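You operate a simulated robot arm through the tools that you are given. There is no shell and no other tool. Be economical: measure what you need, move in short steps, check, and stop when the job is done.

Carry out the task below with a simulated robot arm. There is one attempt and no reset: what you move stays moved.

TASK
Press the glides on the slide home at the card's force.
Fine: all of them in one cycle; the force card gives the force for how many there are; switch the press on; pull the slide out afterwards.
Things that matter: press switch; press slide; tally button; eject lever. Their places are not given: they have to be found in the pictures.

It is judged by the outcome, as a careful person would: the job done as asked, and still so three seconds after it is handed in. It fails if anything else is knocked over, pushed out of place, dropped, spilled or broken.

THE ROBOT
A 6-joint arm with a two-finger parallel gripper, fixed in place. Base frame: the origin is at the foot of the arm, x ahead of it, y to its left, z up; the work surface is at about z = 0. Lengths are in m, angles in rad, forces in N, time in s.
With the tool pointing down near the work surface it reaches from about 0.14 to 0.58 m from the base axis. Its first joint turns from -1.152 to 1.152 rad. Payload 2.1 kg.
Tool frame: the origin (TCP) lies between the finger pads and is the grasp point; the fingertips stand 0.03 m ahead of it; z points along the fingers, y is the line along which they close. The gripper opens to 0.094 m. The fingers are 0.028 m wide and 0.01 m thick; the gripper's body (0.05 by 0.096 m) begins 0.055 m behind the TCP.
Orientation is that of the tool frame in the base frame, as a unit quaternion [x, y, z, w]. With the fingers straight down and closing along the base's y, the tool's x points along the base's -x, its y along +y and its z along -z.

THE INTERFACE
- The arm moves only by the tool apply_moves. Its argument "motion" is a list of rows, each an object of numbers (a shift or turn left out is 0, a gripper value left out holds the last): "grip": the gripper command, from -1 (shut) to 1 (fully open), values between in proportion; "x", "y", "z": the shift along the tool's x, y, z in m; "rx", "ry", "rz": the turn, a rotation vector about the tool's x, y, z in degrees. In form: [{"grip": .., "x": .., "y": .., "z": .., "rx": .., "ry": .., "rz": ..}, ...]. A call has 1 to 8 rows; each row is the pose to reach, as a shift and turn from the pose commanded when the call began, along the tool's axes at that moment. A row lasts 0.2 s, in which the tool goes at most 0.05 m and 0.15 rad; a call with a longer step from one row to the next is refused whole, and so is a gripper value outside its range. A pose out of reach is approached as far as the arm can. The call stops where the force on the tool passes 70 N (or 10 N more than at its start, if that is more) or the arm is blocked; 0.2 s more then pass. The fingers move at their own pace (about 0.072 m/s each) and stop on an object; they squeeze with about 21 N. The grip force told is the motor's: it shows also when the fingers shut on nothing. Time passes only in rows, and 0.2 s behind the last, so rows that repeat a pose let the fingers close. It gives the time, the measured TCP pose, the force on the tool (base axes), the opening and the grip force at its end, in the units of the frame above (readings bear some noise), and new pictures: "views" is both (left out), scene, wrist or none.
- Cameras (640 x 400 px; columns grow to the right, rows downward): "scene" is fixed at [0.0637, -0.3742, 0.4917]; the picture's right is [0.72, -0.69, 0.00], its down [-0.33, -0.35, -0.88] and it looks along [0.61, 0.63, -0.48] (base axes); focal length 344 px, centre (320, 200). "wrist" rides on the gripper at [-0.037, 0, -0.058] in the tool frame; the picture's right is [0.00, -1.00, 0.00], its down [0.97, 0.00, -0.24] and it looks along [0.24, 0.00, 0.97] (tool axes); focal length 218 px, centre (320, 200).
- pixel_to_xyz(camera, pixels): for up to 12 pixels [column, row] of the newest picture of that camera ("zoom" is the newest enlarged one), the place [x, y, z] in the base frame of the surface seen there, good to about 0.002 m. No time passes.
- zoom(camera, box): a new picture of the part [left, top, right, bottom] of that camera's present view, enlarged. No time passes.
- close_job(): hands the job in; it is judged then, once.

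Work in short steps. Measure before you move; look again where a grasp or a placing could have gone wrong, and mend it. You have 80 turns and 120 pictures in all, the two below and enlarged ones among them. Open the gripper and draw the arm clear of the work before you hand the job in, unless the task says otherwise; then end with one line.

The tools are called after "Request:" as name(argument=value, ...) on one line, values as JSON. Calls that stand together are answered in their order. apply_moves: Moves the arm, as the interface text tells. Its arguments: {"type":"object","properties":{"motion":{"type":"array","items":{"type":"object","properties":{"grip":{"type":"number"},"x":{"type":"number"},"y":{"type":"number"},"z":{"type":"number"},"rx":{"type":"number"},"ry":{"type":"number"},"rz":{"type":"number"}}}},"views":{"type":"string","enum":["both","scene","wrist","none"]}},"required":["motion"]} The other tools are called the same way: pixel_to_xyz (camera, pixels) gives the place of the surface under pixels of a picture; zoom (camera, box) takes an enlarged picture of a part of a camera's view; close_job () hands the job in.

At the start:

```text
t: 0.0
eef_pos: [0.3569, -0.0426, 0.3559]
tool_rot: [0.0, 1.0, 0.0, 0.0]
ft_force: [-0.1, 0.2, 0.1]
width: 0.0941
grip_force: 0.0
```

scene: 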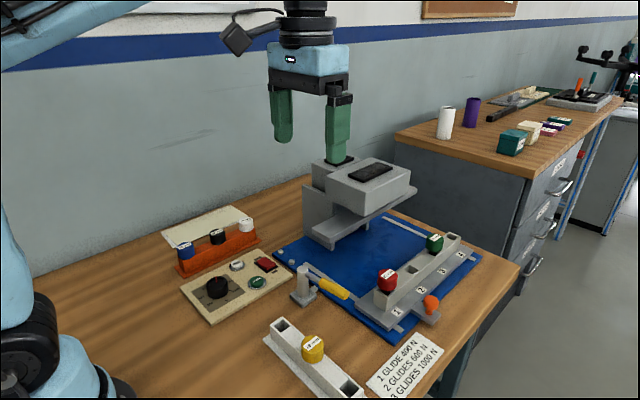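
wrist: 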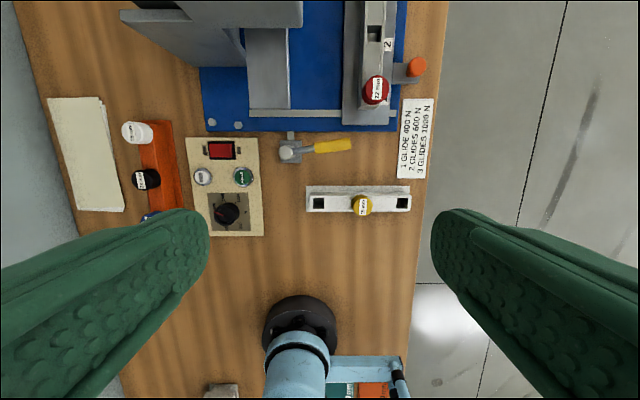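

The scene shows a press, a slide with red and green glides, a control panel, a lever and a force card. I'll zoom in on the parts that matter.

Request:
zoom(camera="scene", box=[340, 220, 500, 350])

Request:
zoom(camera="scene", box=[160, 200, 360, 330])

Request:
zoom(camera="scene", box=[250, 300, 450, 400])

Request:
zoom(camera="wrist", box=[180, 0, 440, 240])

```text
3.08 times, centred on (420, 285) of scene
```

zoom: 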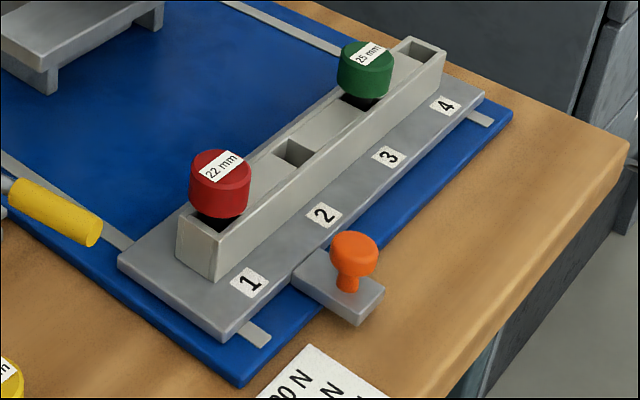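

```text
3.08 times, centred on (260, 265) of scene
```

zoom: 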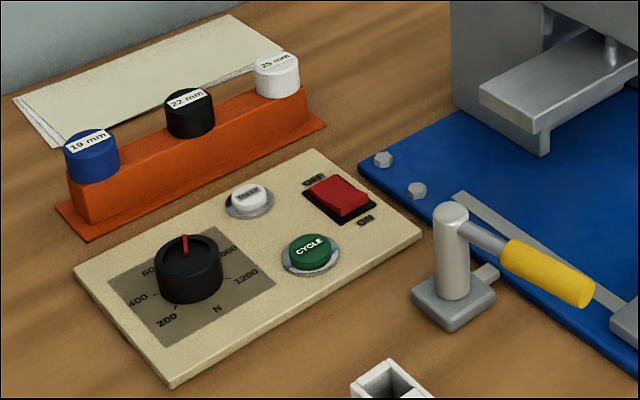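

```text
3.20 times, centred on (350, 350) of scene
```

zoom: 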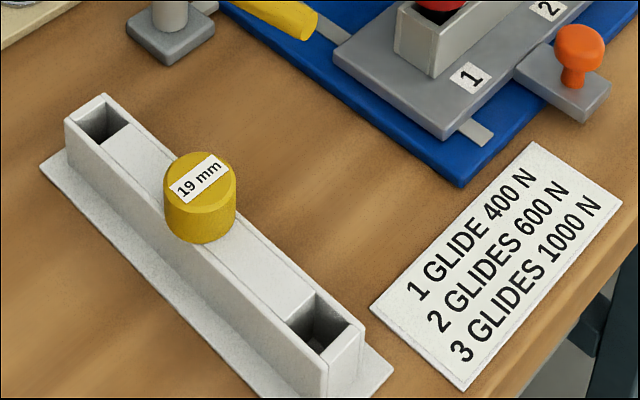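

```text
1.67 times, centred on (310, 120) of wrist
```

zoom: 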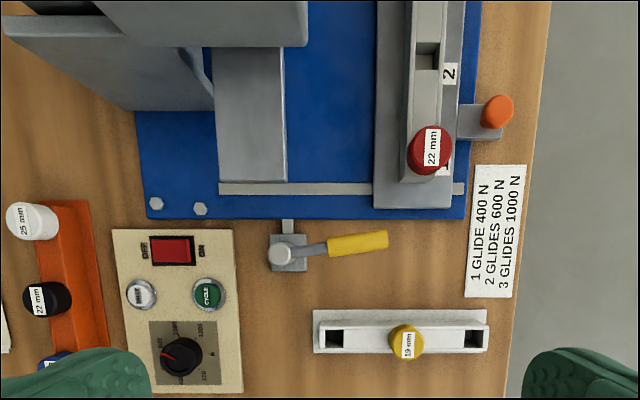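

Red sits in station 1 and green in station 3, so there seem to be two glides and 600 N. I'll measure the parts and look closer at the panel and the slide.

Request:
zoom(camera="wrist", box=[180, 125, 270, 245])

Request:
pixel_to_xyz(camera="wrist", pixels=[[222, 150], [203, 176], [243, 176], [229, 213], [200, 230], [417, 67], [376, 90], [290, 151], [333, 146], [247, 232], [398, 75], [360, 60]])

Request:
pixel_to_xyz(camera="scene", pixels=[[431, 303], [388, 281], [434, 242], [265, 264], [237, 265], [257, 282], [217, 287], [375, 325], [470, 255], [330, 235], [400, 285], [412, 318]])

Request:
zoom(camera="scene", box=[290, 150, 480, 260])

Request:
zoom(camera="scene", box=[175, 245, 295, 325])

```text
3.33 times, centred on (225, 185) of wrist
```

zoom: 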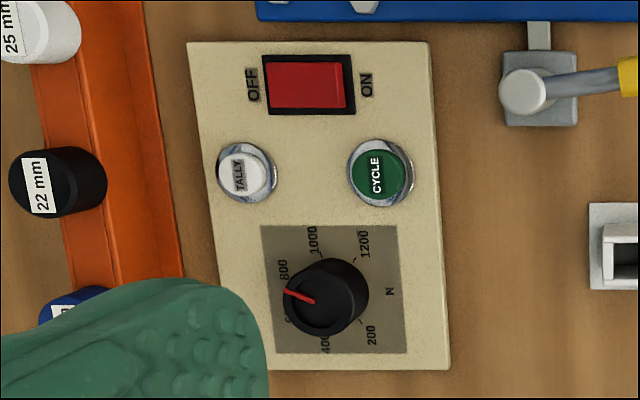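

```text
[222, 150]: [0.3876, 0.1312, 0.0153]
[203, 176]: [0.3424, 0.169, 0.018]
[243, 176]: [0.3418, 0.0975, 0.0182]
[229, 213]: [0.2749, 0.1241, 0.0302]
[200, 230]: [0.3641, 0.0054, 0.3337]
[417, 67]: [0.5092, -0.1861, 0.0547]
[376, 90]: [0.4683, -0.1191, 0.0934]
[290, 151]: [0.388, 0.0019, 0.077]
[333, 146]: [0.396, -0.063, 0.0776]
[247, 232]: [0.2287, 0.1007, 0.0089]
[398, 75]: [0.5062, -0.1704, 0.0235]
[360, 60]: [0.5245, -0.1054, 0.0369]
```

```text
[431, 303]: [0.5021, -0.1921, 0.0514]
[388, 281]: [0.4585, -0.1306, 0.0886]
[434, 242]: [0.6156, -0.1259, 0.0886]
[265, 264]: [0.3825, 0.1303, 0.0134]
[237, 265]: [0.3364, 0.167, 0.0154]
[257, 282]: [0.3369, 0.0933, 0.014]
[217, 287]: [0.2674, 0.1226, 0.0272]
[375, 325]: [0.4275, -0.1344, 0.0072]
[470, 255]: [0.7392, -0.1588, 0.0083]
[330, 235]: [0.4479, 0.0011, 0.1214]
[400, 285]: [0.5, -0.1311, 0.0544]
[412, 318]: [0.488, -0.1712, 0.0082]
```

```text
3.37 times, centred on (385, 205) of scene
```

zoom: 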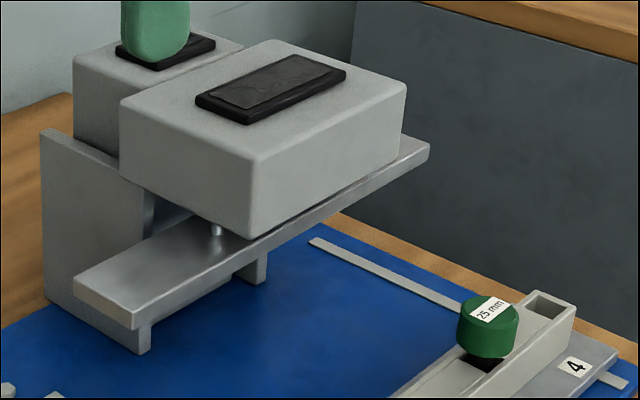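

```text
5.00 times, centred on (235, 285) of scene
```

zoom: 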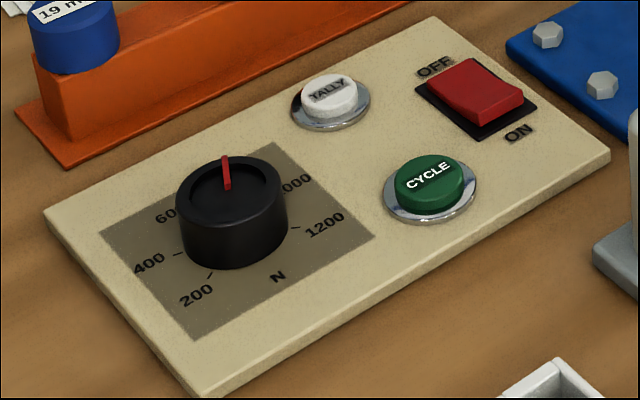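

The dial points between 600 and 800 (about 700), so it needs setting to 600. I'll move above the dial for a close look.

Request:
apply_moves(motion=[{"x": 0.014, "y": 0.028, "z": 0.026}, {"x": 0.028, "y": 0.055, "z": 0.052}, {"x": 0.043, "y": 0.083, "z": 0.078}, {"x": 0.057, "y": 0.111, "z": 0.104}, {"x": 0.071, "y": 0.138, "z": 0.13}, {"x": 0.085, "y": 0.166, "z": 0.156}], views="wrist")

```text
t: 1.4
eef_pos: [0.2746, 0.1253, 0.1981]
tool_rot: [0.0, 1.0, 0.0, 0.0]
ft_force: [0.1, 1.0, -0.2]
width: 0.0941
grip_force: 0.1
```

wrist: 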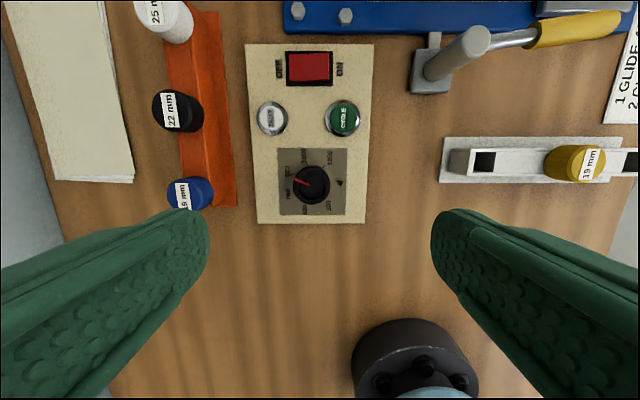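

Request:
zoom(camera="wrist", box=[262, 140, 362, 222])

Request:
pixel_to_xyz(camera="wrist", pixels=[[311, 184], [297, 184], [327, 184], [310, 170], [310, 200], [309, 66], [272, 118], [343, 118], [296, 68], [324, 68], [188, 190], [233, 190]])

```text
4.88 times, centred on (312, 181) of wrist
```

zoom: 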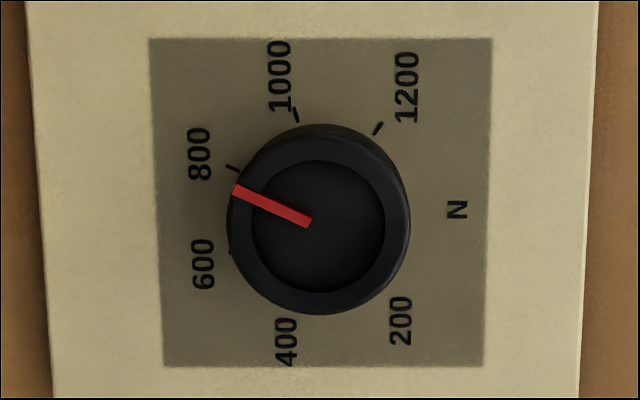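

```text
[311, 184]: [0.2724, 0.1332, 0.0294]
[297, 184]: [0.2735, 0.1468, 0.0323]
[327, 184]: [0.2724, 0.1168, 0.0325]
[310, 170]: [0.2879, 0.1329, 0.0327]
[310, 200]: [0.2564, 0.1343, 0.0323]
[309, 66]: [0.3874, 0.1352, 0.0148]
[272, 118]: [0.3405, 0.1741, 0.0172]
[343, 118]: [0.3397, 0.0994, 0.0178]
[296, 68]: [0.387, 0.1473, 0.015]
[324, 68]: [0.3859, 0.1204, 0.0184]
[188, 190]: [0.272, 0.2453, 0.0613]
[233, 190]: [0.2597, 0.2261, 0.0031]
```

Request:
pixel_to_xyz(camera="zoom", pixels=[[232, 167], [296, 115], [378, 128], [229, 253], [204, 264], [198, 154], [282, 77], [407, 87], [400, 321], [286, 342], [238, 191], [305, 221]])

```text
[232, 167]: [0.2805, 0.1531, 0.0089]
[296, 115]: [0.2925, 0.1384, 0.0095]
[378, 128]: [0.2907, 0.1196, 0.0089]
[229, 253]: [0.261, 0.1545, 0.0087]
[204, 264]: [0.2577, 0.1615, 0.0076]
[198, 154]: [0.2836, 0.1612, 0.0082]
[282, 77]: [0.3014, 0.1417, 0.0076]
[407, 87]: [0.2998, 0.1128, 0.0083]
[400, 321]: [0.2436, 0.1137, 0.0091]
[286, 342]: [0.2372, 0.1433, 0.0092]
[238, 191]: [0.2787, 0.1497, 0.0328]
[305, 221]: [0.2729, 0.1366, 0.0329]
```

Dial centre is about (0.271, 0.132) and top 0.032. The pointer is at about +24° (800) and the 600 tick at about −24°. I'll descend with the gripper partly open.

Request:
apply_moves(motion=[{"grip": 0.3, "x": 0.002, "y": 0.0075, "z": 0.04}, {"x": 0.002, "y": 0.0075, "z": 0.08}, {"x": 0.002, "y": 0.0075, "z": 0.115}, {"x": 0.002, "y": 0.0075, "z": 0.135}, {"x": 0.002, "y": 0.0075, "z": 0.135}], views="both")

```text
t: 2.6
eef_pos: [0.2709, 0.1321, 0.0651]
tool_rot: [0.0, 1.0, 0.0, 0.0]
ft_force: [0.0, 0.5, 0.1]
width: 0.0613
grip_force: 0.1
```

scene: 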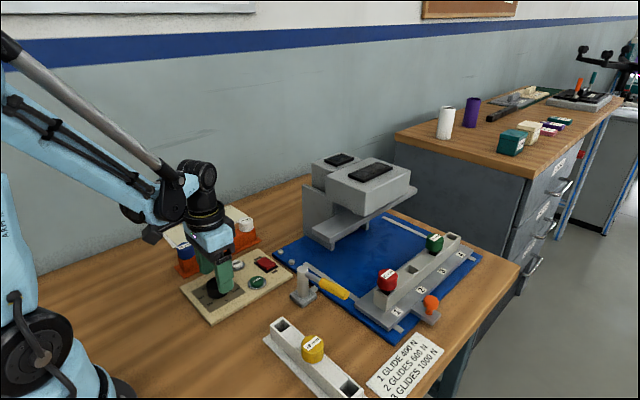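
wrist: 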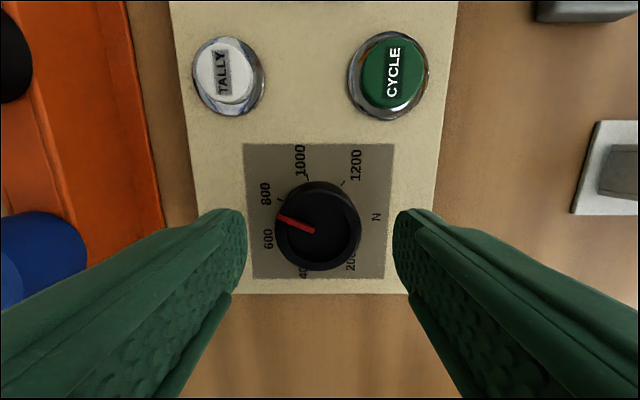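

Centred over the knob; lower 0.021 and close.

Request:
apply_moves(motion=[{"z": 0.012}, {"z": 0.021}, {"grip": -1, "z": 0.021}, {"z": 0.021}, {"z": 0.021}], views="wrist")

```text
t: 3.8
eef_pos: [0.2712, 0.1326, 0.0428]
tool_rot: [-0.001, 1.0, 0.004, 0.0]
ft_force: [3.6, 32.7, -19.6]
width: 0.0398
grip_force: 44.8
```

wrist: 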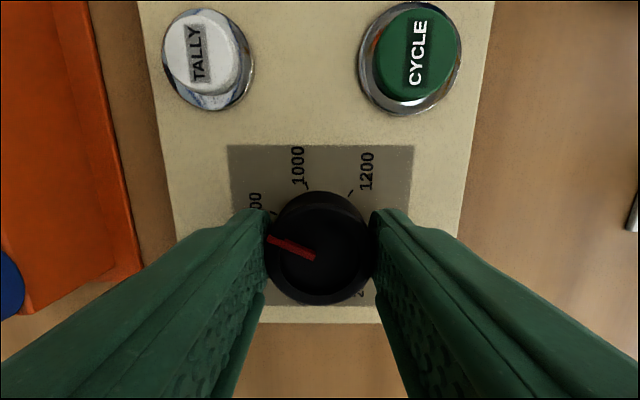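

The grip is on, but with 33 N sideways; I'll ease it by shifting +y 1.5 mm and up slightly.

Request:
apply_moves(motion=[{"y": 0.0015, "z": -0.001}, {"y": 0.0015, "z": -0.001}], views="none")

```text
t: 4.4
eef_pos: [0.2716, 0.1323, 0.0436]
tool_rot: [0.0, 1.0, 0.001, 0.001]
ft_force: [6.7, 26.3, -31.9]
width: 0.0393
grip_force: 44.8
```

Request:
apply_moves(motion=[{"y": 0.002, "z": 0.002}, {"y": 0.002, "z": 0.002}], views="none")

```text
t: 5.0
eef_pos: [0.2719, 0.1327, 0.0425]
tool_rot: [0.002, 1.0, -0.002, -0.001]
ft_force: [1.4, -1.5, 31.6]
width: 0.0399
grip_force: 45.2
```

Sideways load is gone. I'll lift 1 mm and turn the knob by −48° about the tool z (counter-clockwise seen from above).

Request:
apply_moves(motion=[{"z": -0.001}, {"z": -0.001, "rz": -8}, {"z": -0.001, "rz": -16}, {"z": -0.001, "rz": -24}, {"z": -0.001, "rz": -32}, {"z": -0.001, "rz": -40}, {"z": -0.001, "rz": -48}, {"z": -0.001, "rz": -48}], views="wrist")

```text
t: 6.8
eef_pos: [0.2711, 0.1347, 0.0431]
tool_rot: [-0.408, 0.913, -0.001, 0.0]
ft_force: [9.1, -10.0, -6.8]
width: 0.0393
grip_force: 44.9
```

wrist: 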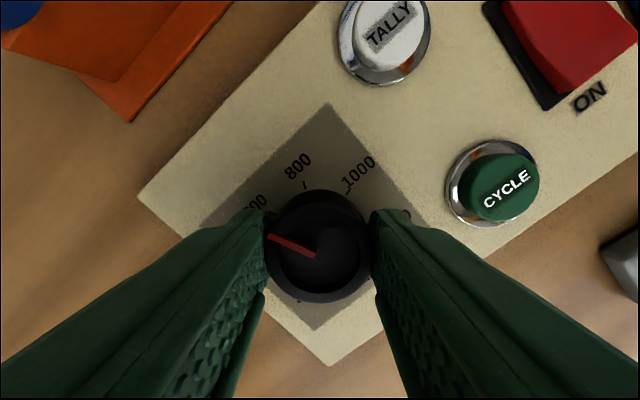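

The knob turned along with the gripper. I'll open, rise and check.

Request:
apply_moves(motion=[{"grip": 0.1}, {"grip": 0.1}, {"z": -0.02}, {"z": -0.06}, {"z": -0.09}], views="wrist")

Request:
zoom(camera="wrist", box=[250, 140, 390, 250])

```text
t: 8.0
eef_pos: [0.2723, 0.1347, 0.1345]
tool_rot: [-0.406, 0.914, 0.0, 0.001]
ft_force: [-0.1, 0.0, 0.5]
width: 0.0516
grip_force: 0.1
```

wrist: 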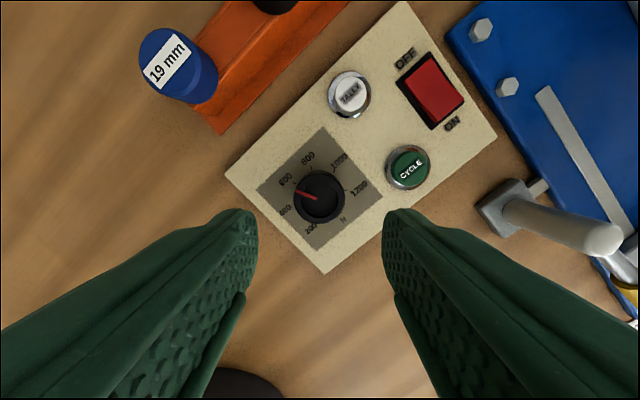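

```text
3.64 times, centred on (320, 195) of wrist
```

zoom: 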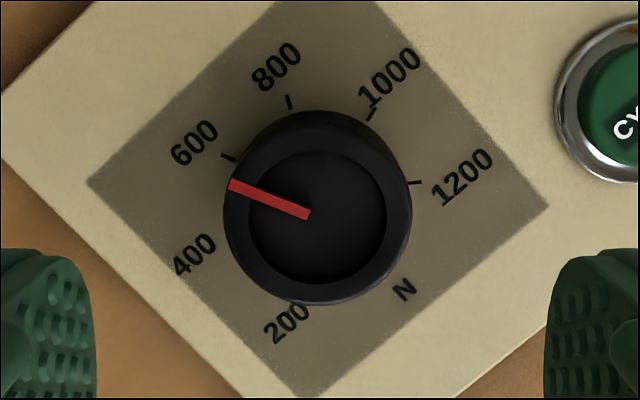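

Request:
pixel_to_xyz(camera="zoom", pixels=[[236, 186], [305, 214], [228, 157], [290, 102], [371, 115], [414, 183], [225, 205], [412, 205], [318, 112], [318, 302]])

```text
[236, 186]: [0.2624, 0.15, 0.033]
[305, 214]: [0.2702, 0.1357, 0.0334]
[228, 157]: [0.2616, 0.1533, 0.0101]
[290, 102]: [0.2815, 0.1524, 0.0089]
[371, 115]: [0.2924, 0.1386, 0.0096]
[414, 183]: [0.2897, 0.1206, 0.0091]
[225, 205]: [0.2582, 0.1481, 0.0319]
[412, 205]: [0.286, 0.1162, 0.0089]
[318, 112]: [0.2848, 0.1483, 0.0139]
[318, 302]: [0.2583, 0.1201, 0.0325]
```

Request:
zoom(camera="wrist", box=[290, 160, 350, 230])

```text
5.71 times, centred on (320, 195) of wrist
```

zoom: 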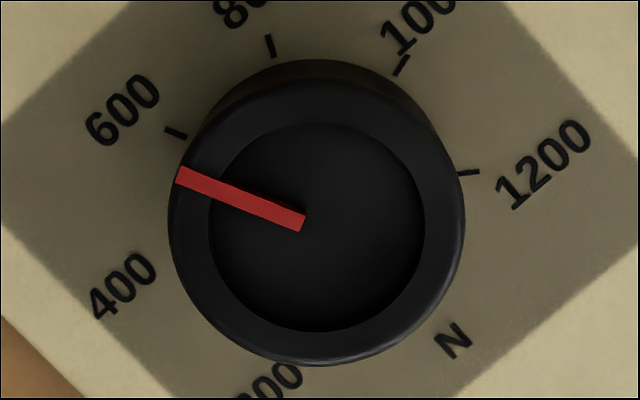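

The pointer seems about 2° past the 600 tick. I'll go back, grip again and turn it back by about 2°.

Request:
apply_moves(motion=[{"z": 0.045}, {"z": 0.085}, {"z": 0.09}, {"grip": -1, "z": 0.09}, {"z": 0.09}, {"z": 0.09}, {"z": 0.09, "rz": 2.3}, {"z": 0.09, "rz": 2.3}], views="none")

Request:
apply_moves(motion=[{"grip": 0.1}, {"grip": 0.1}, {"z": -0.02}, {"z": -0.06}, {"z": -0.09}], views="wrist")

Request:
zoom(camera="wrist", box=[290, 160, 350, 230])

```text
t: 9.8
eef_pos: [0.2702, 0.135, 0.0434]
tool_rot: [-0.389, 0.921, 0.001, -0.001]
ft_force: [-11.9, 12.4, -6.1]
width: 0.0395
grip_force: 45.1
```

```text
t: 11.0
eef_pos: [0.2705, 0.1334, 0.134]
tool_rot: [-0.388, 0.921, -0.001, 0.0]
ft_force: [-0.4, -0.3, -1.1]
width: 0.0517
grip_force: 0.0
```

wrist: 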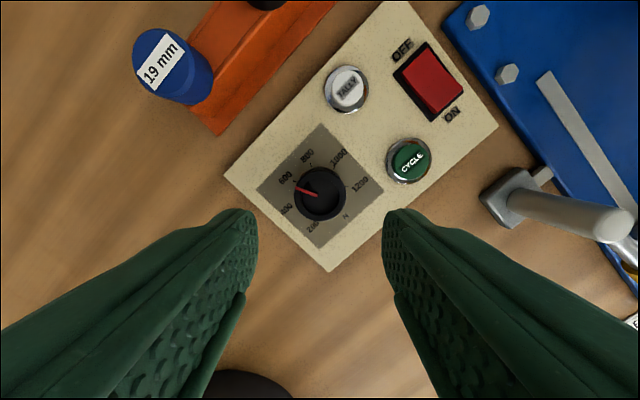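

```text
5.71 times, centred on (320, 195) of wrist
```

zoom: 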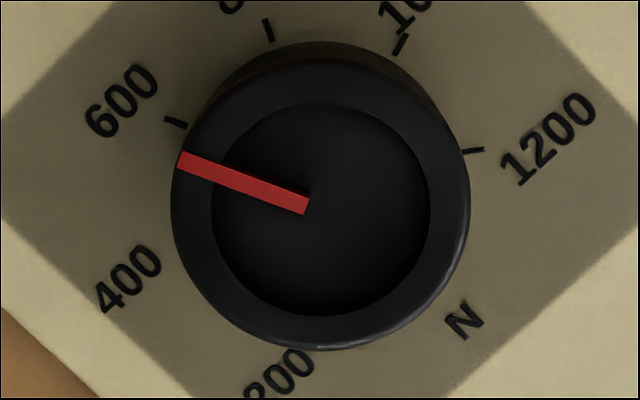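

The dial is within about a degree of 600. Next I measure the press platen, the slide and the lever before pushing the slide.

Request:
apply_moves(motion=[{"z": -0.04, "rz": 8}, {"z": -0.08, "rz": 16}, {"z": -0.11, "rz": 24}, {"z": -0.11, "rz": 32}, {"z": -0.11, "rz": 40}, {"z": -0.11, "rz": 45.7}], views="scene")

Request:
zoom(camera="scene", box=[270, 150, 530, 350])

Request:
pixel_to_xyz(camera="scene", pixels=[[332, 243], [316, 238], [415, 188], [335, 209], [408, 189], [372, 213], [345, 212], [332, 182], [418, 217], [380, 328], [405, 320], [390, 222]])

```text
t: 12.4
eef_pos: [0.2707, 0.1348, 0.2444]
tool_rot: [0.002, 1.0, 0.0, 0.0]
ft_force: [0.7, 0.1, 0.1]
width: 0.0518
grip_force: 0.0
```

scene: 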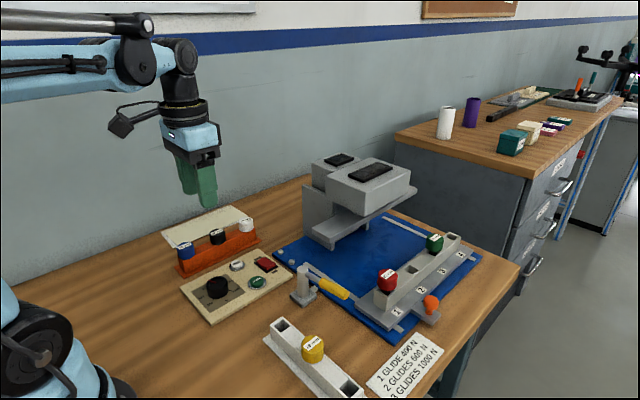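

```text
2.00 times, centred on (400, 250) of scene
```

zoom: 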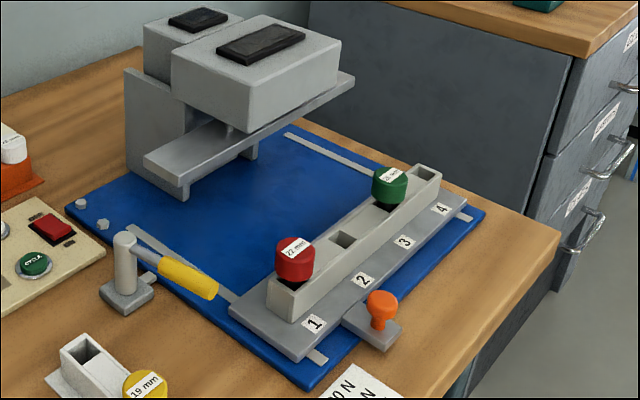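

```text
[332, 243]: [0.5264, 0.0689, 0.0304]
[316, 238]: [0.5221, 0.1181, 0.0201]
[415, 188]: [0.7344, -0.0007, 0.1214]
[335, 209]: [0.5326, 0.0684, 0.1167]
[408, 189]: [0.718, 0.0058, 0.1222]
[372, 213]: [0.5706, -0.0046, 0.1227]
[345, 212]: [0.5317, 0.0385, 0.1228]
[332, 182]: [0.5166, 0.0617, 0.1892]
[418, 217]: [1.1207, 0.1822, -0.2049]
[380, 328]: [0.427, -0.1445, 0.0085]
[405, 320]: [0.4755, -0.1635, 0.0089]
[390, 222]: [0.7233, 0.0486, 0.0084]
```

Platen front edge is at y≈0, underside about 0.11, so the knob ends at about y=−0.03. First I switch the press on: the rocker's ON side is at about (0.386, 0.121), raised to z=0.018. I'll come over it with the fingers shut.

Request:
apply_moves(motion=[{"grip": -1, "x": -0.045, "y": -0.005, "z": 0.01}, {"x": -0.09, "y": -0.01, "z": 0.02}, {"x": -0.115, "y": -0.0155, "z": 0.055}, {"x": -0.115, "y": -0.0155, "z": 0.1}, {"x": -0.115, "y": -0.0155, "z": 0.14}, {"x": -0.115, "y": -0.0155, "z": 0.165}, {"x": -0.115, "y": -0.0155, "z": 0.165}], views="both")

```text
t: 14.0
eef_pos: [0.3868, 0.1195, 0.0781]
tool_rot: [0.0, 1.0, 0.0, 0.0]
ft_force: [0.2, -0.5, 0.3]
width: 0.0001
grip_force: 20.9
```

scene: 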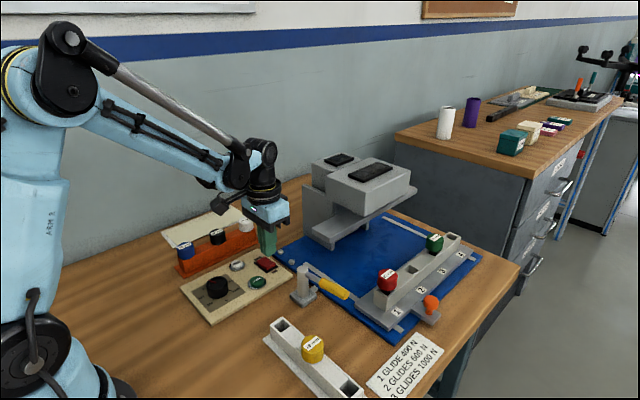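
wrist: 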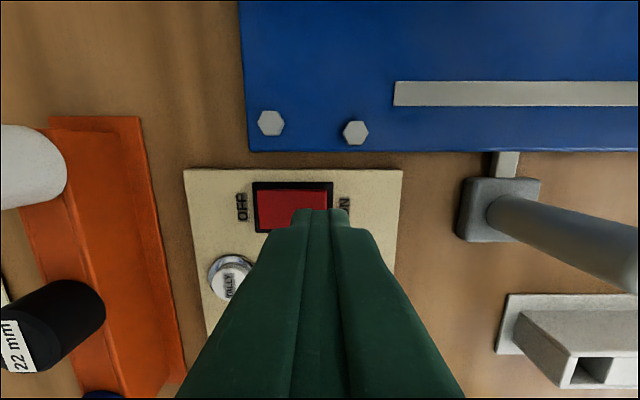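

The fingertips are over the ON half. Pressing down in small steps.

Request:
apply_moves(motion=[{"z": 0.02}, {"z": 0.028}, {"z": 0.032}, {"z": 0.035}, {"z": 0.035}], views="none")

Request:
apply_moves(motion=[{"z": -0.02}, {"z": -0.06}, {"z": -0.1}], views="wrist")

Request:
zoom(camera="scene", box=[175, 235, 295, 325])

```text
t: 15.2
eef_pos: [0.3867, 0.1194, 0.0457]
tool_rot: [0.001, 1.0, -0.001, -0.001]
ft_force: [-0.7, -1.0, 22.7]
width: 0.0
grip_force: 21.2
stopped in row 5: the force on the tool passed its limit (the readings are from after the stop); the commanded pose is now the measured one
```

```text
t: 16.0
eef_pos: [0.3878, 0.1189, 0.1461]
tool_rot: [0.0, 1.0, 0.0, 0.0]
ft_force: [-0.5, -0.6, 0.5]
width: 0.0
grip_force: 21.0
```

wrist: 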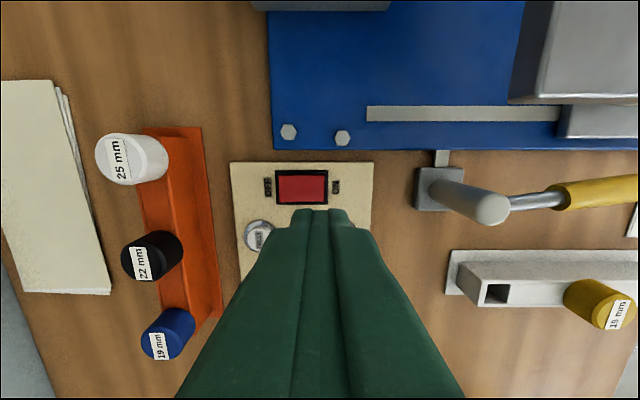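

```text
4.44 times, centred on (235, 280) of scene
```

zoom: 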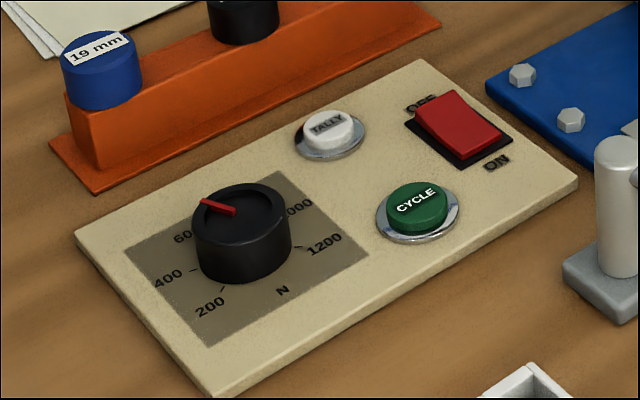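

The rocker has flipped to ON (the OFF side now stands up). Now I rise and travel to above the slide's orange knob, turning the gripper 90°.

Request:
apply_moves(motion=[{"grip": 0, "z": -0.045, "rz": 8}, {"z": -0.09, "rz": 16}, {"z": -0.12, "rz": 24}, {"y": -0.045, "z": -0.12, "rz": 32}, {"y": -0.09, "z": -0.12, "rz": 40}, {"y": -0.135, "z": -0.12, "rz": 48}, {"y": -0.18, "z": -0.12, "rz": 56}, {"y": -0.22, "x": -0.02, "z": -0.12, "rz": 64}], views="none")

```text
t: 17.8
eef_pos: [0.4065, -0.1042, 0.2675]
tool_rot: [0.531, 0.847, -0.002, 0.0]
ft_force: [0.2, 0.5, 0.2]
width: 0.0468
grip_force: 0.0
```

Request:
apply_moves(motion=[{"x": -0.032, "y": 0.012, "z": 0.01, "rz": 8}, {"x": -0.065, "y": 0.024, "z": 0.02, "rz": 16}, {"x": -0.097, "y": 0.036, "z": 0.035, "rz": 24}, {"x": -0.129, "y": 0.048, "z": 0.05, "rz": 26}, {"x": -0.129, "y": 0.048, "z": 0.065, "rz": 26}], views="both")

```text
t: 19.0
eef_pos: [0.5069, -0.1951, 0.1982]
tool_rot: [0.707, 0.707, -0.002, 0.0]
ft_force: [0.4, -0.2, -0.2]
width: 0.0468
grip_force: 0.0
```

scene: 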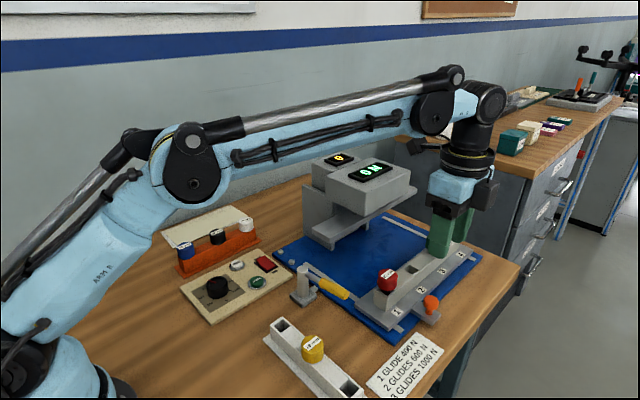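
wrist: 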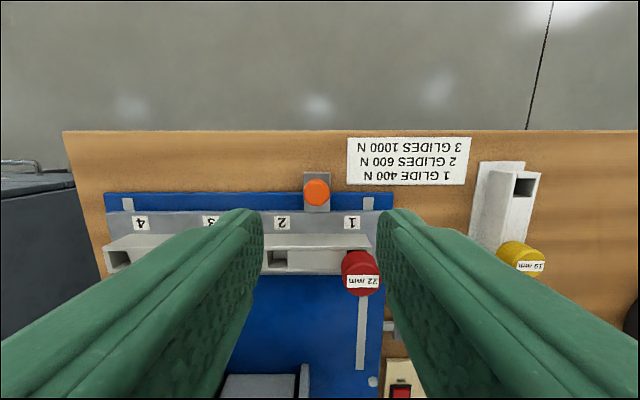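

The displays are lit. I'll read them and measure the knob.

Request:
zoom(camera="scene", box=[310, 145, 410, 205])

Request:
pixel_to_xyz(camera="wrist", pixels=[[317, 192], [304, 192], [329, 192], [317, 180], [317, 204], [310, 209], [290, 258], [120, 258]])

Request:
zoom(camera="wrist", box=[260, 160, 400, 300])

```text
6.40 times, centred on (360, 175) of scene
```

zoom: 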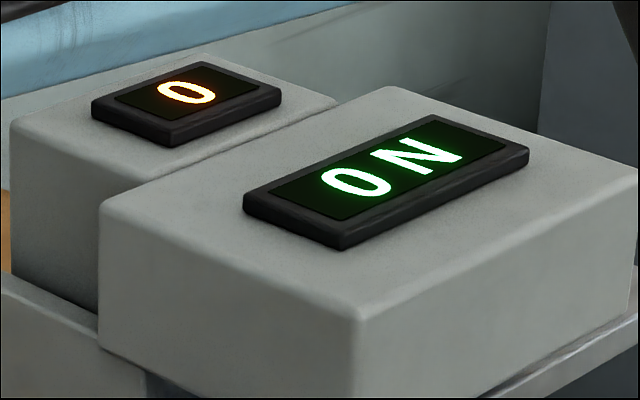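

```text
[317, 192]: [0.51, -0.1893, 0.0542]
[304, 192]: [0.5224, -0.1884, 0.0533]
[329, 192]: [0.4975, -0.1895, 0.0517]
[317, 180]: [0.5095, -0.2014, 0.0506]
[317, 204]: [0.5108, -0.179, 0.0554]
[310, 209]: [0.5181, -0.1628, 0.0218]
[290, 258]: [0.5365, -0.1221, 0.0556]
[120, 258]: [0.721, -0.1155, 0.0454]
```

```text
2.86 times, centred on (330, 230) of wrist
```

zoom: 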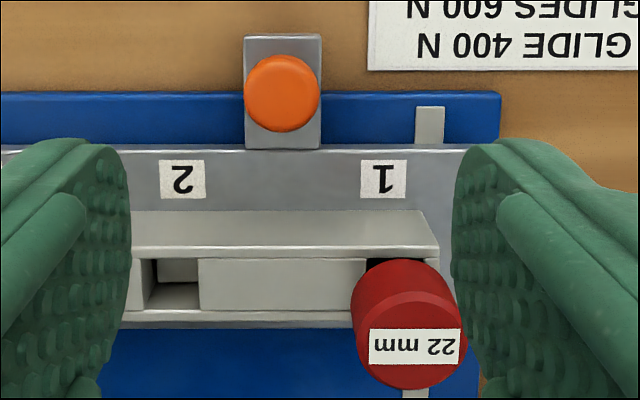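

Displays read "0 N" and tally 0. The knob is at (0.510, −0.190), top 0.055. I'll lower around it and grip.

Request:
apply_moves(motion=[{"y": 0.003, "z": 0.045}, {"y": 0.003, "z": 0.09}, {"y": 0.003, "z": 0.125}, {"y": 0.003, "z": 0.14}, {"y": 0.003, "z": 0.14, "grip": -1}, {"y": 0.003, "z": 0.14}, {"y": 0.003, "z": 0.14}], views="both")

```text
t: 20.6
eef_pos: [0.5101, -0.1969, 0.0584]
tool_rot: [0.707, 0.707, 0.001, 0.002]
ft_force: [23.8, -1.6, -10.0]
width: 0.0253
grip_force: 45.4
```

scene: 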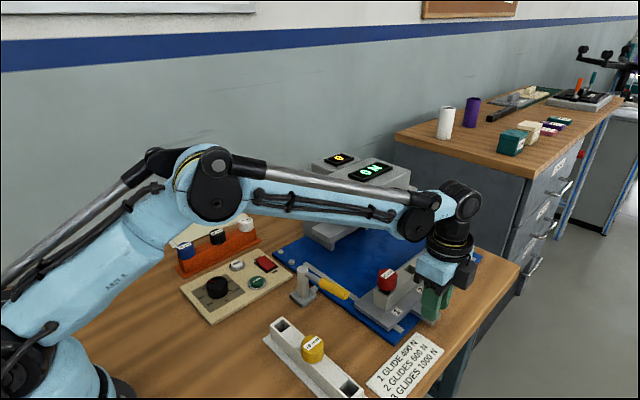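
wrist: 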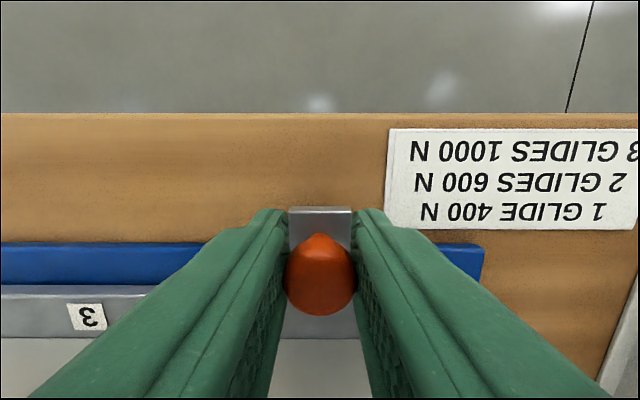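

Gripped. I centre the grip by 1.5 mm and push the slide +y by 6 cm to start, watching force.

Request:
apply_moves(motion=[{"y": 0.0015}, {"x": 0.015, "y": 0.0015}, {"x": 0.03, "y": 0.0015}, {"x": 0.045, "y": 0.0015}, {"x": 0.06, "y": 0.0015}, {"x": 0.06, "y": 0.0015}], views="both")

```text
t: 22.0
eef_pos: [0.5099, -0.1374, 0.0589]
tool_rot: [0.707, 0.707, -0.001, 0.0]
ft_force: [10.7, 0.2, -28.8]
width: 0.0253
grip_force: 45.3
```

scene: 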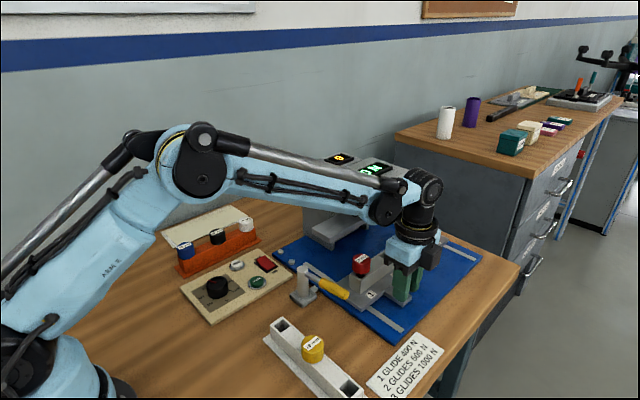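
wrist: 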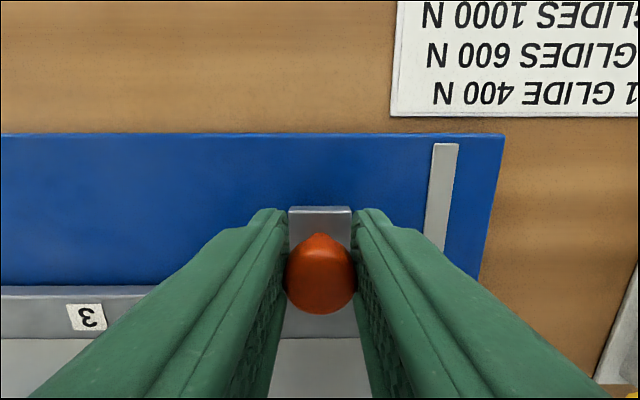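

The slide moves freely. I lower the hold 1 mm and push another 6 cm.

Request:
apply_moves(motion=[{"z": 0.001, "x": 0.015}, {"z": 0.001, "x": 0.03}, {"z": 0.001, "x": 0.045}, {"z": 0.001, "x": 0.06}, {"z": 0.001, "x": 0.06}], views="scene")

Request:
zoom(camera="scene", box=[280, 140, 480, 320])

```text
t: 22.5
eef_pos: [0.5097, -0.1285, 0.0602]
tool_rot: [0.713, 0.701, 0.0, 0.006]
ft_force: [0.3, -6.0, 0.9]
width: 0.0252
grip_force: 45.0
stopped in row 2: the force on the tool passed its limit (the readings are from after the stop); the commanded pose is now the measured one
```

scene: 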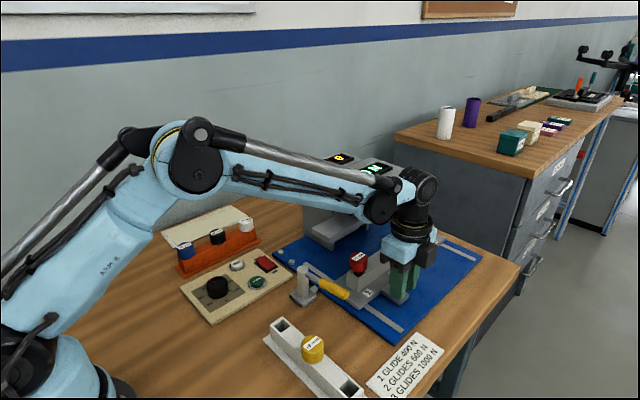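

```text
2.22 times, centred on (380, 230) of scene
```

zoom: 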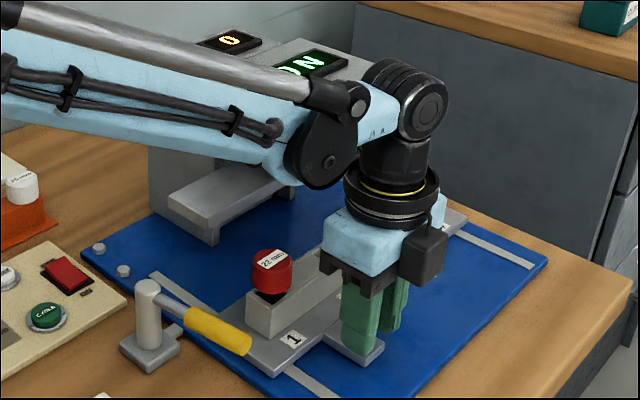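

The push stopped short. I'll measure what is in the way: the lever handle or the arm's own wrist against the press.

Request:
pixel_to_xyz(camera="zoom", pixels=[[330, 158], [292, 160], [240, 340], [190, 315], [270, 262], [265, 285], [275, 188], [390, 165], [250, 370], [300, 140], [285, 345], [220, 225]])

Request:
apply_moves(motion=[{"x": 0.0}], views="wrist")

```text
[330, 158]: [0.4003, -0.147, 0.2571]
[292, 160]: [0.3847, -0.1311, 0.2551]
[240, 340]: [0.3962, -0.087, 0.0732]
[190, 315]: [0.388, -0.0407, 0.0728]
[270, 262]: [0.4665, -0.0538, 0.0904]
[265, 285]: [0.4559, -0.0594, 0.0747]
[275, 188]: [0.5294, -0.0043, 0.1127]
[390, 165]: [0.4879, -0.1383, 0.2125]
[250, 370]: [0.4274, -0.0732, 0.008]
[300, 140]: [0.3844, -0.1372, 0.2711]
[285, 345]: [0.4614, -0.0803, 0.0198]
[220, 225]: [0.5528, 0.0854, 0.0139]
```

```text
t: 22.9
eef_pos: [0.5095, -0.1295, 0.0615]
tool_rot: [0.713, 0.701, 0.0, 0.005]
ft_force: [0.4, -10.7, 1.8]
width: 0.0255
grip_force: 44.9
```

wrist: 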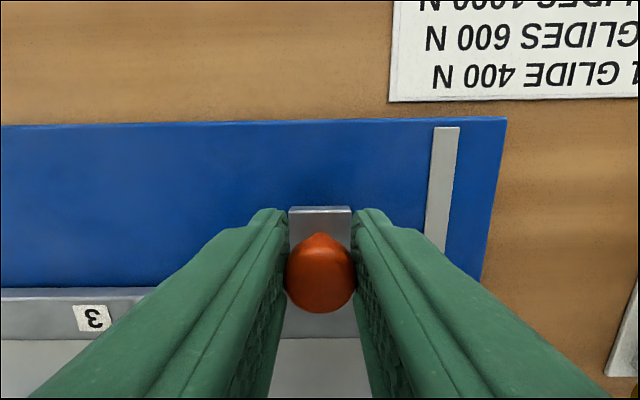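

Neither the arm nor the lever touches anything I can see. I'll try a small slow push to read the force.

Request:
apply_moves(motion=[{"x": 0.003}, {"x": 0.005}, {"x": 0.005}], views="none")

Request:
zoom(camera="scene", box=[290, 210, 430, 340])

```text
t: 23.7
eef_pos: [0.5091, -0.1307, 0.0606]
tool_rot: [0.714, 0.7, 0.0, 0.008]
ft_force: [1.6, -45.6, -10.6]
width: 0.0255
grip_force: 45.2
```

```text
3.08 times, centred on (360, 275) of scene
```

zoom: 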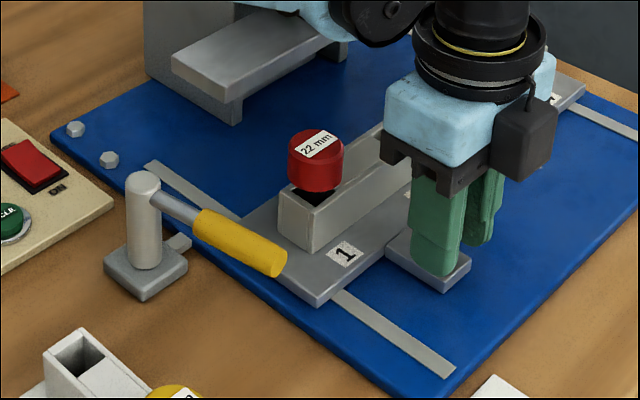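

Request:
pixel_to_xyz(camera="zoom", pixels=[[246, 222], [318, 300], [182, 242], [280, 262], [560, 85], [582, 92], [270, 225], [150, 168], [215, 200], [233, 122], [178, 70], [440, 278]])

Request:
zoom(camera="scene", box=[320, 140, 500, 260])

```text
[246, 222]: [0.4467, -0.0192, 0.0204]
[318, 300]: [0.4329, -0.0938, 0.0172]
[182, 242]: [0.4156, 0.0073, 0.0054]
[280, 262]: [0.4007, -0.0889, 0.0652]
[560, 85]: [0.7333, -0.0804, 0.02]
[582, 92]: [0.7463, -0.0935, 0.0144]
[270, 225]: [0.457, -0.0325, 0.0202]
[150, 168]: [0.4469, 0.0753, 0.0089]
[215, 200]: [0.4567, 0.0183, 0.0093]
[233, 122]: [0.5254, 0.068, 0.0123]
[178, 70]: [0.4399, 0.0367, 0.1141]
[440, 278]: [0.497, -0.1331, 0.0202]
```

```text
3.33 times, centred on (410, 200) of scene
```

zoom: 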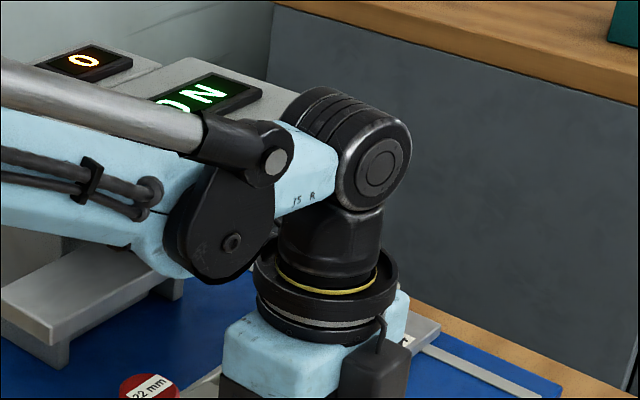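

The slide is blocked at about 6.7 cm travel, with nothing visible ahead of it. I'll back off slightly, let go, rise and look at the slide front with the wrist camera.

Request:
apply_moves(motion=[{"x": -0.002}, {"x": -0.002, "grip": 0}, {"x": -0.002, "grip": 0}, {"x": -0.002, "z": -0.04}, {"x": -0.01, "z": -0.09}, {"x": -0.01, "z": -0.135}, {"x": 0.0, "z": -0.17}, {"x": 0.02, "z": -0.19}], views="both")

```text
refused: row 5 steps farther than a row can; nothing moved
```

Request:
apply_moves(motion=[{"x": -0.002}, {"x": -0.002, "grip": 0}, {"x": -0.002, "grip": 0}, {"x": -0.002, "z": -0.04}, {"x": -0.002, "z": -0.085}, {"x": -0.002, "z": -0.13}, {"x": 0.0, "z": -0.17}, {"x": 0.02, "z": -0.2}], views="both")

```text
t: 25.5
eef_pos: [0.5089, -0.1037, 0.2606]
tool_rot: [0.713, 0.702, 0.001, 0.006]
ft_force: [0.4, -0.4, 0.1]
width: 0.047
grip_force: 0.1
```

scene: 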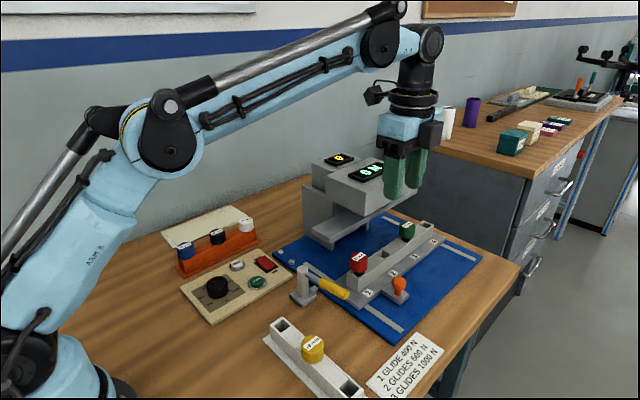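
wrist: 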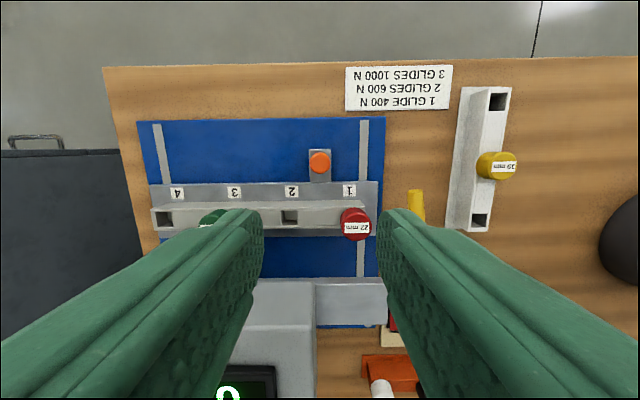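

Request:
zoom(camera="wrist", box=[330, 170, 440, 300])

Request:
zoom(camera="scene", box=[280, 200, 460, 340])

Request:
zoom(camera="wrist", box=[130, 110, 390, 290])

```text
3.08 times, centred on (385, 235) of wrist
```

zoom: 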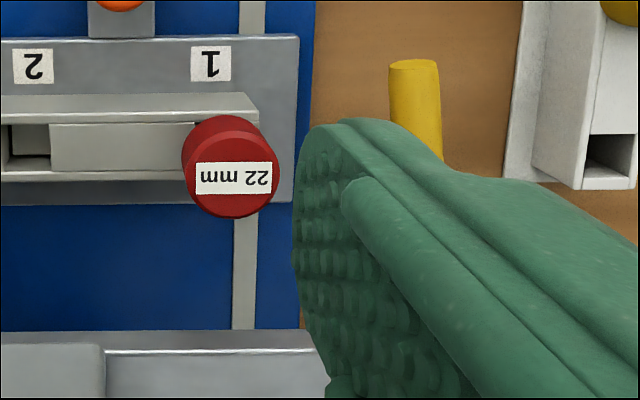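

```text
2.86 times, centred on (370, 270) of scene
```

zoom: 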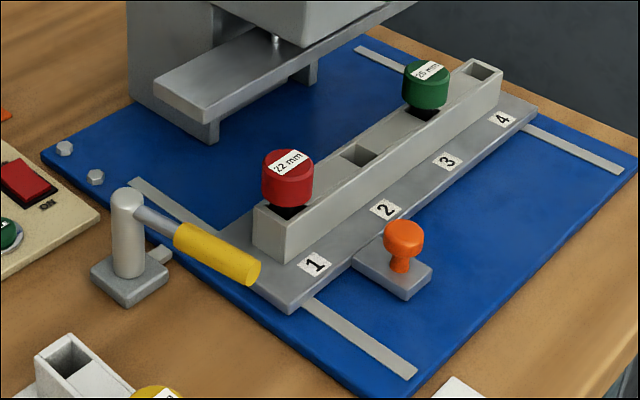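

```text
2.22 times, centred on (260, 200) of wrist
```

zoom: 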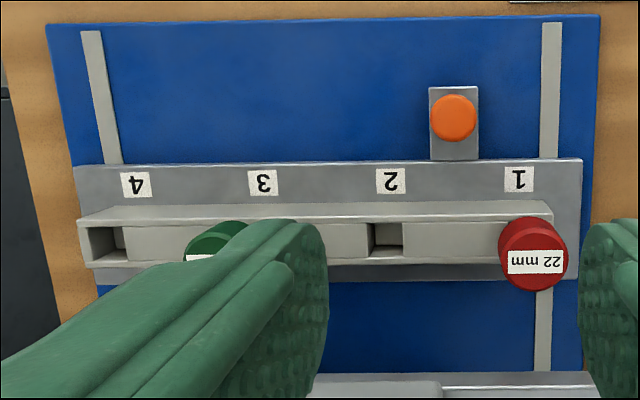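

I can't see any blocker. I'll measure the slide's present position and check both ends before trying a second push.

Request:
pixel_to_xyz(camera="wrist", pixels=[[319, 161], [320, 178], [374, 184], [374, 232], [152, 186], [355, 220], [290, 205], [290, 226], [375, 282], [160, 236], [300, 284], [417, 195]])

Request:
zoom(camera="scene", box=[380, 180, 500, 270])

```text
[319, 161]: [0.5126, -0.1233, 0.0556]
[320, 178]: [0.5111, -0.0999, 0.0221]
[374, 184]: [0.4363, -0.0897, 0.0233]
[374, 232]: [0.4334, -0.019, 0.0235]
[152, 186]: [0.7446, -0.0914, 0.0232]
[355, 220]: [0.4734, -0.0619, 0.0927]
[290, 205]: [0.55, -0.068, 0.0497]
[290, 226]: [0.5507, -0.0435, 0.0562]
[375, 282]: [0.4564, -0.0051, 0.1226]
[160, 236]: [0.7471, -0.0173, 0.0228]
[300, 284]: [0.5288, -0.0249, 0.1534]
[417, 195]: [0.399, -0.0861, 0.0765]
```

```text
4.44 times, centred on (440, 225) of scene
```

zoom: 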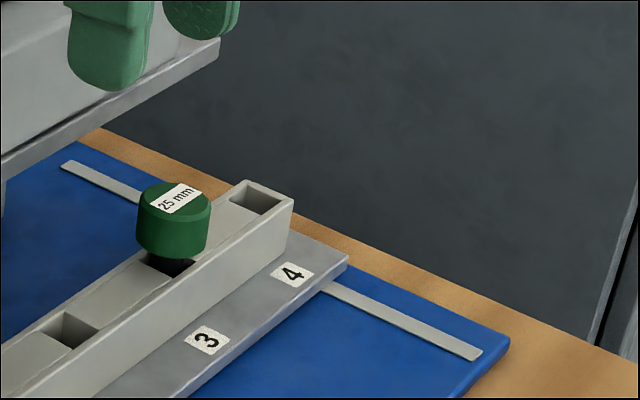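

The head front is at y≈−0.025, so a vertical gripper would also hit it near the end of travel. I'll tilt the tool 30° so the body leans toward −y, which also lets the wrist camera look under the press.

Request:
apply_moves(motion=[{"x": -0.03, "ry": 7.5}, {"x": -0.06, "ry": 15}, {"x": -0.09, "ry": 22.5}, {"x": -0.11, "z": 0.02, "ry": 30, "rz": -1}, {"x": -0.11, "z": 0.06, "ry": 30, "rz": -1}, {"x": -0.11, "z": 0.1, "ry": 30, "rz": -1}], views="both")

```text
t: 26.9
eef_pos: [0.4994, -0.2088, 0.1595]
tool_rot: [0.682, 0.685, 0.184, -0.177]
ft_force: [-0.3, -0.3, -0.5]
width: 0.0468
grip_force: 0.0
out of reach, approached as far as the arm can: row 2, 3, 4, 5, 6
```

scene: 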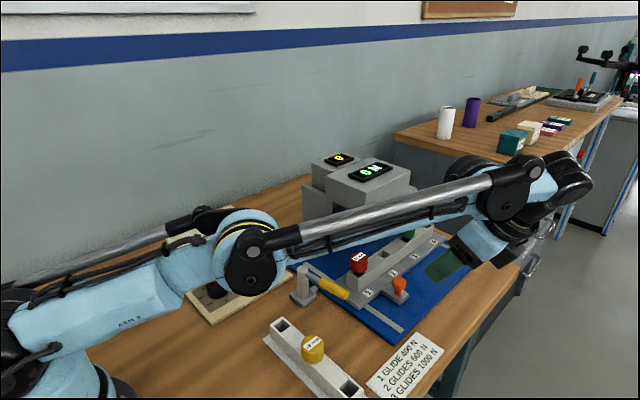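
wrist: 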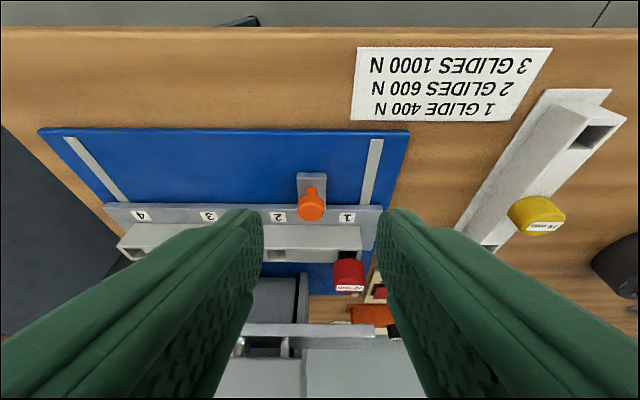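

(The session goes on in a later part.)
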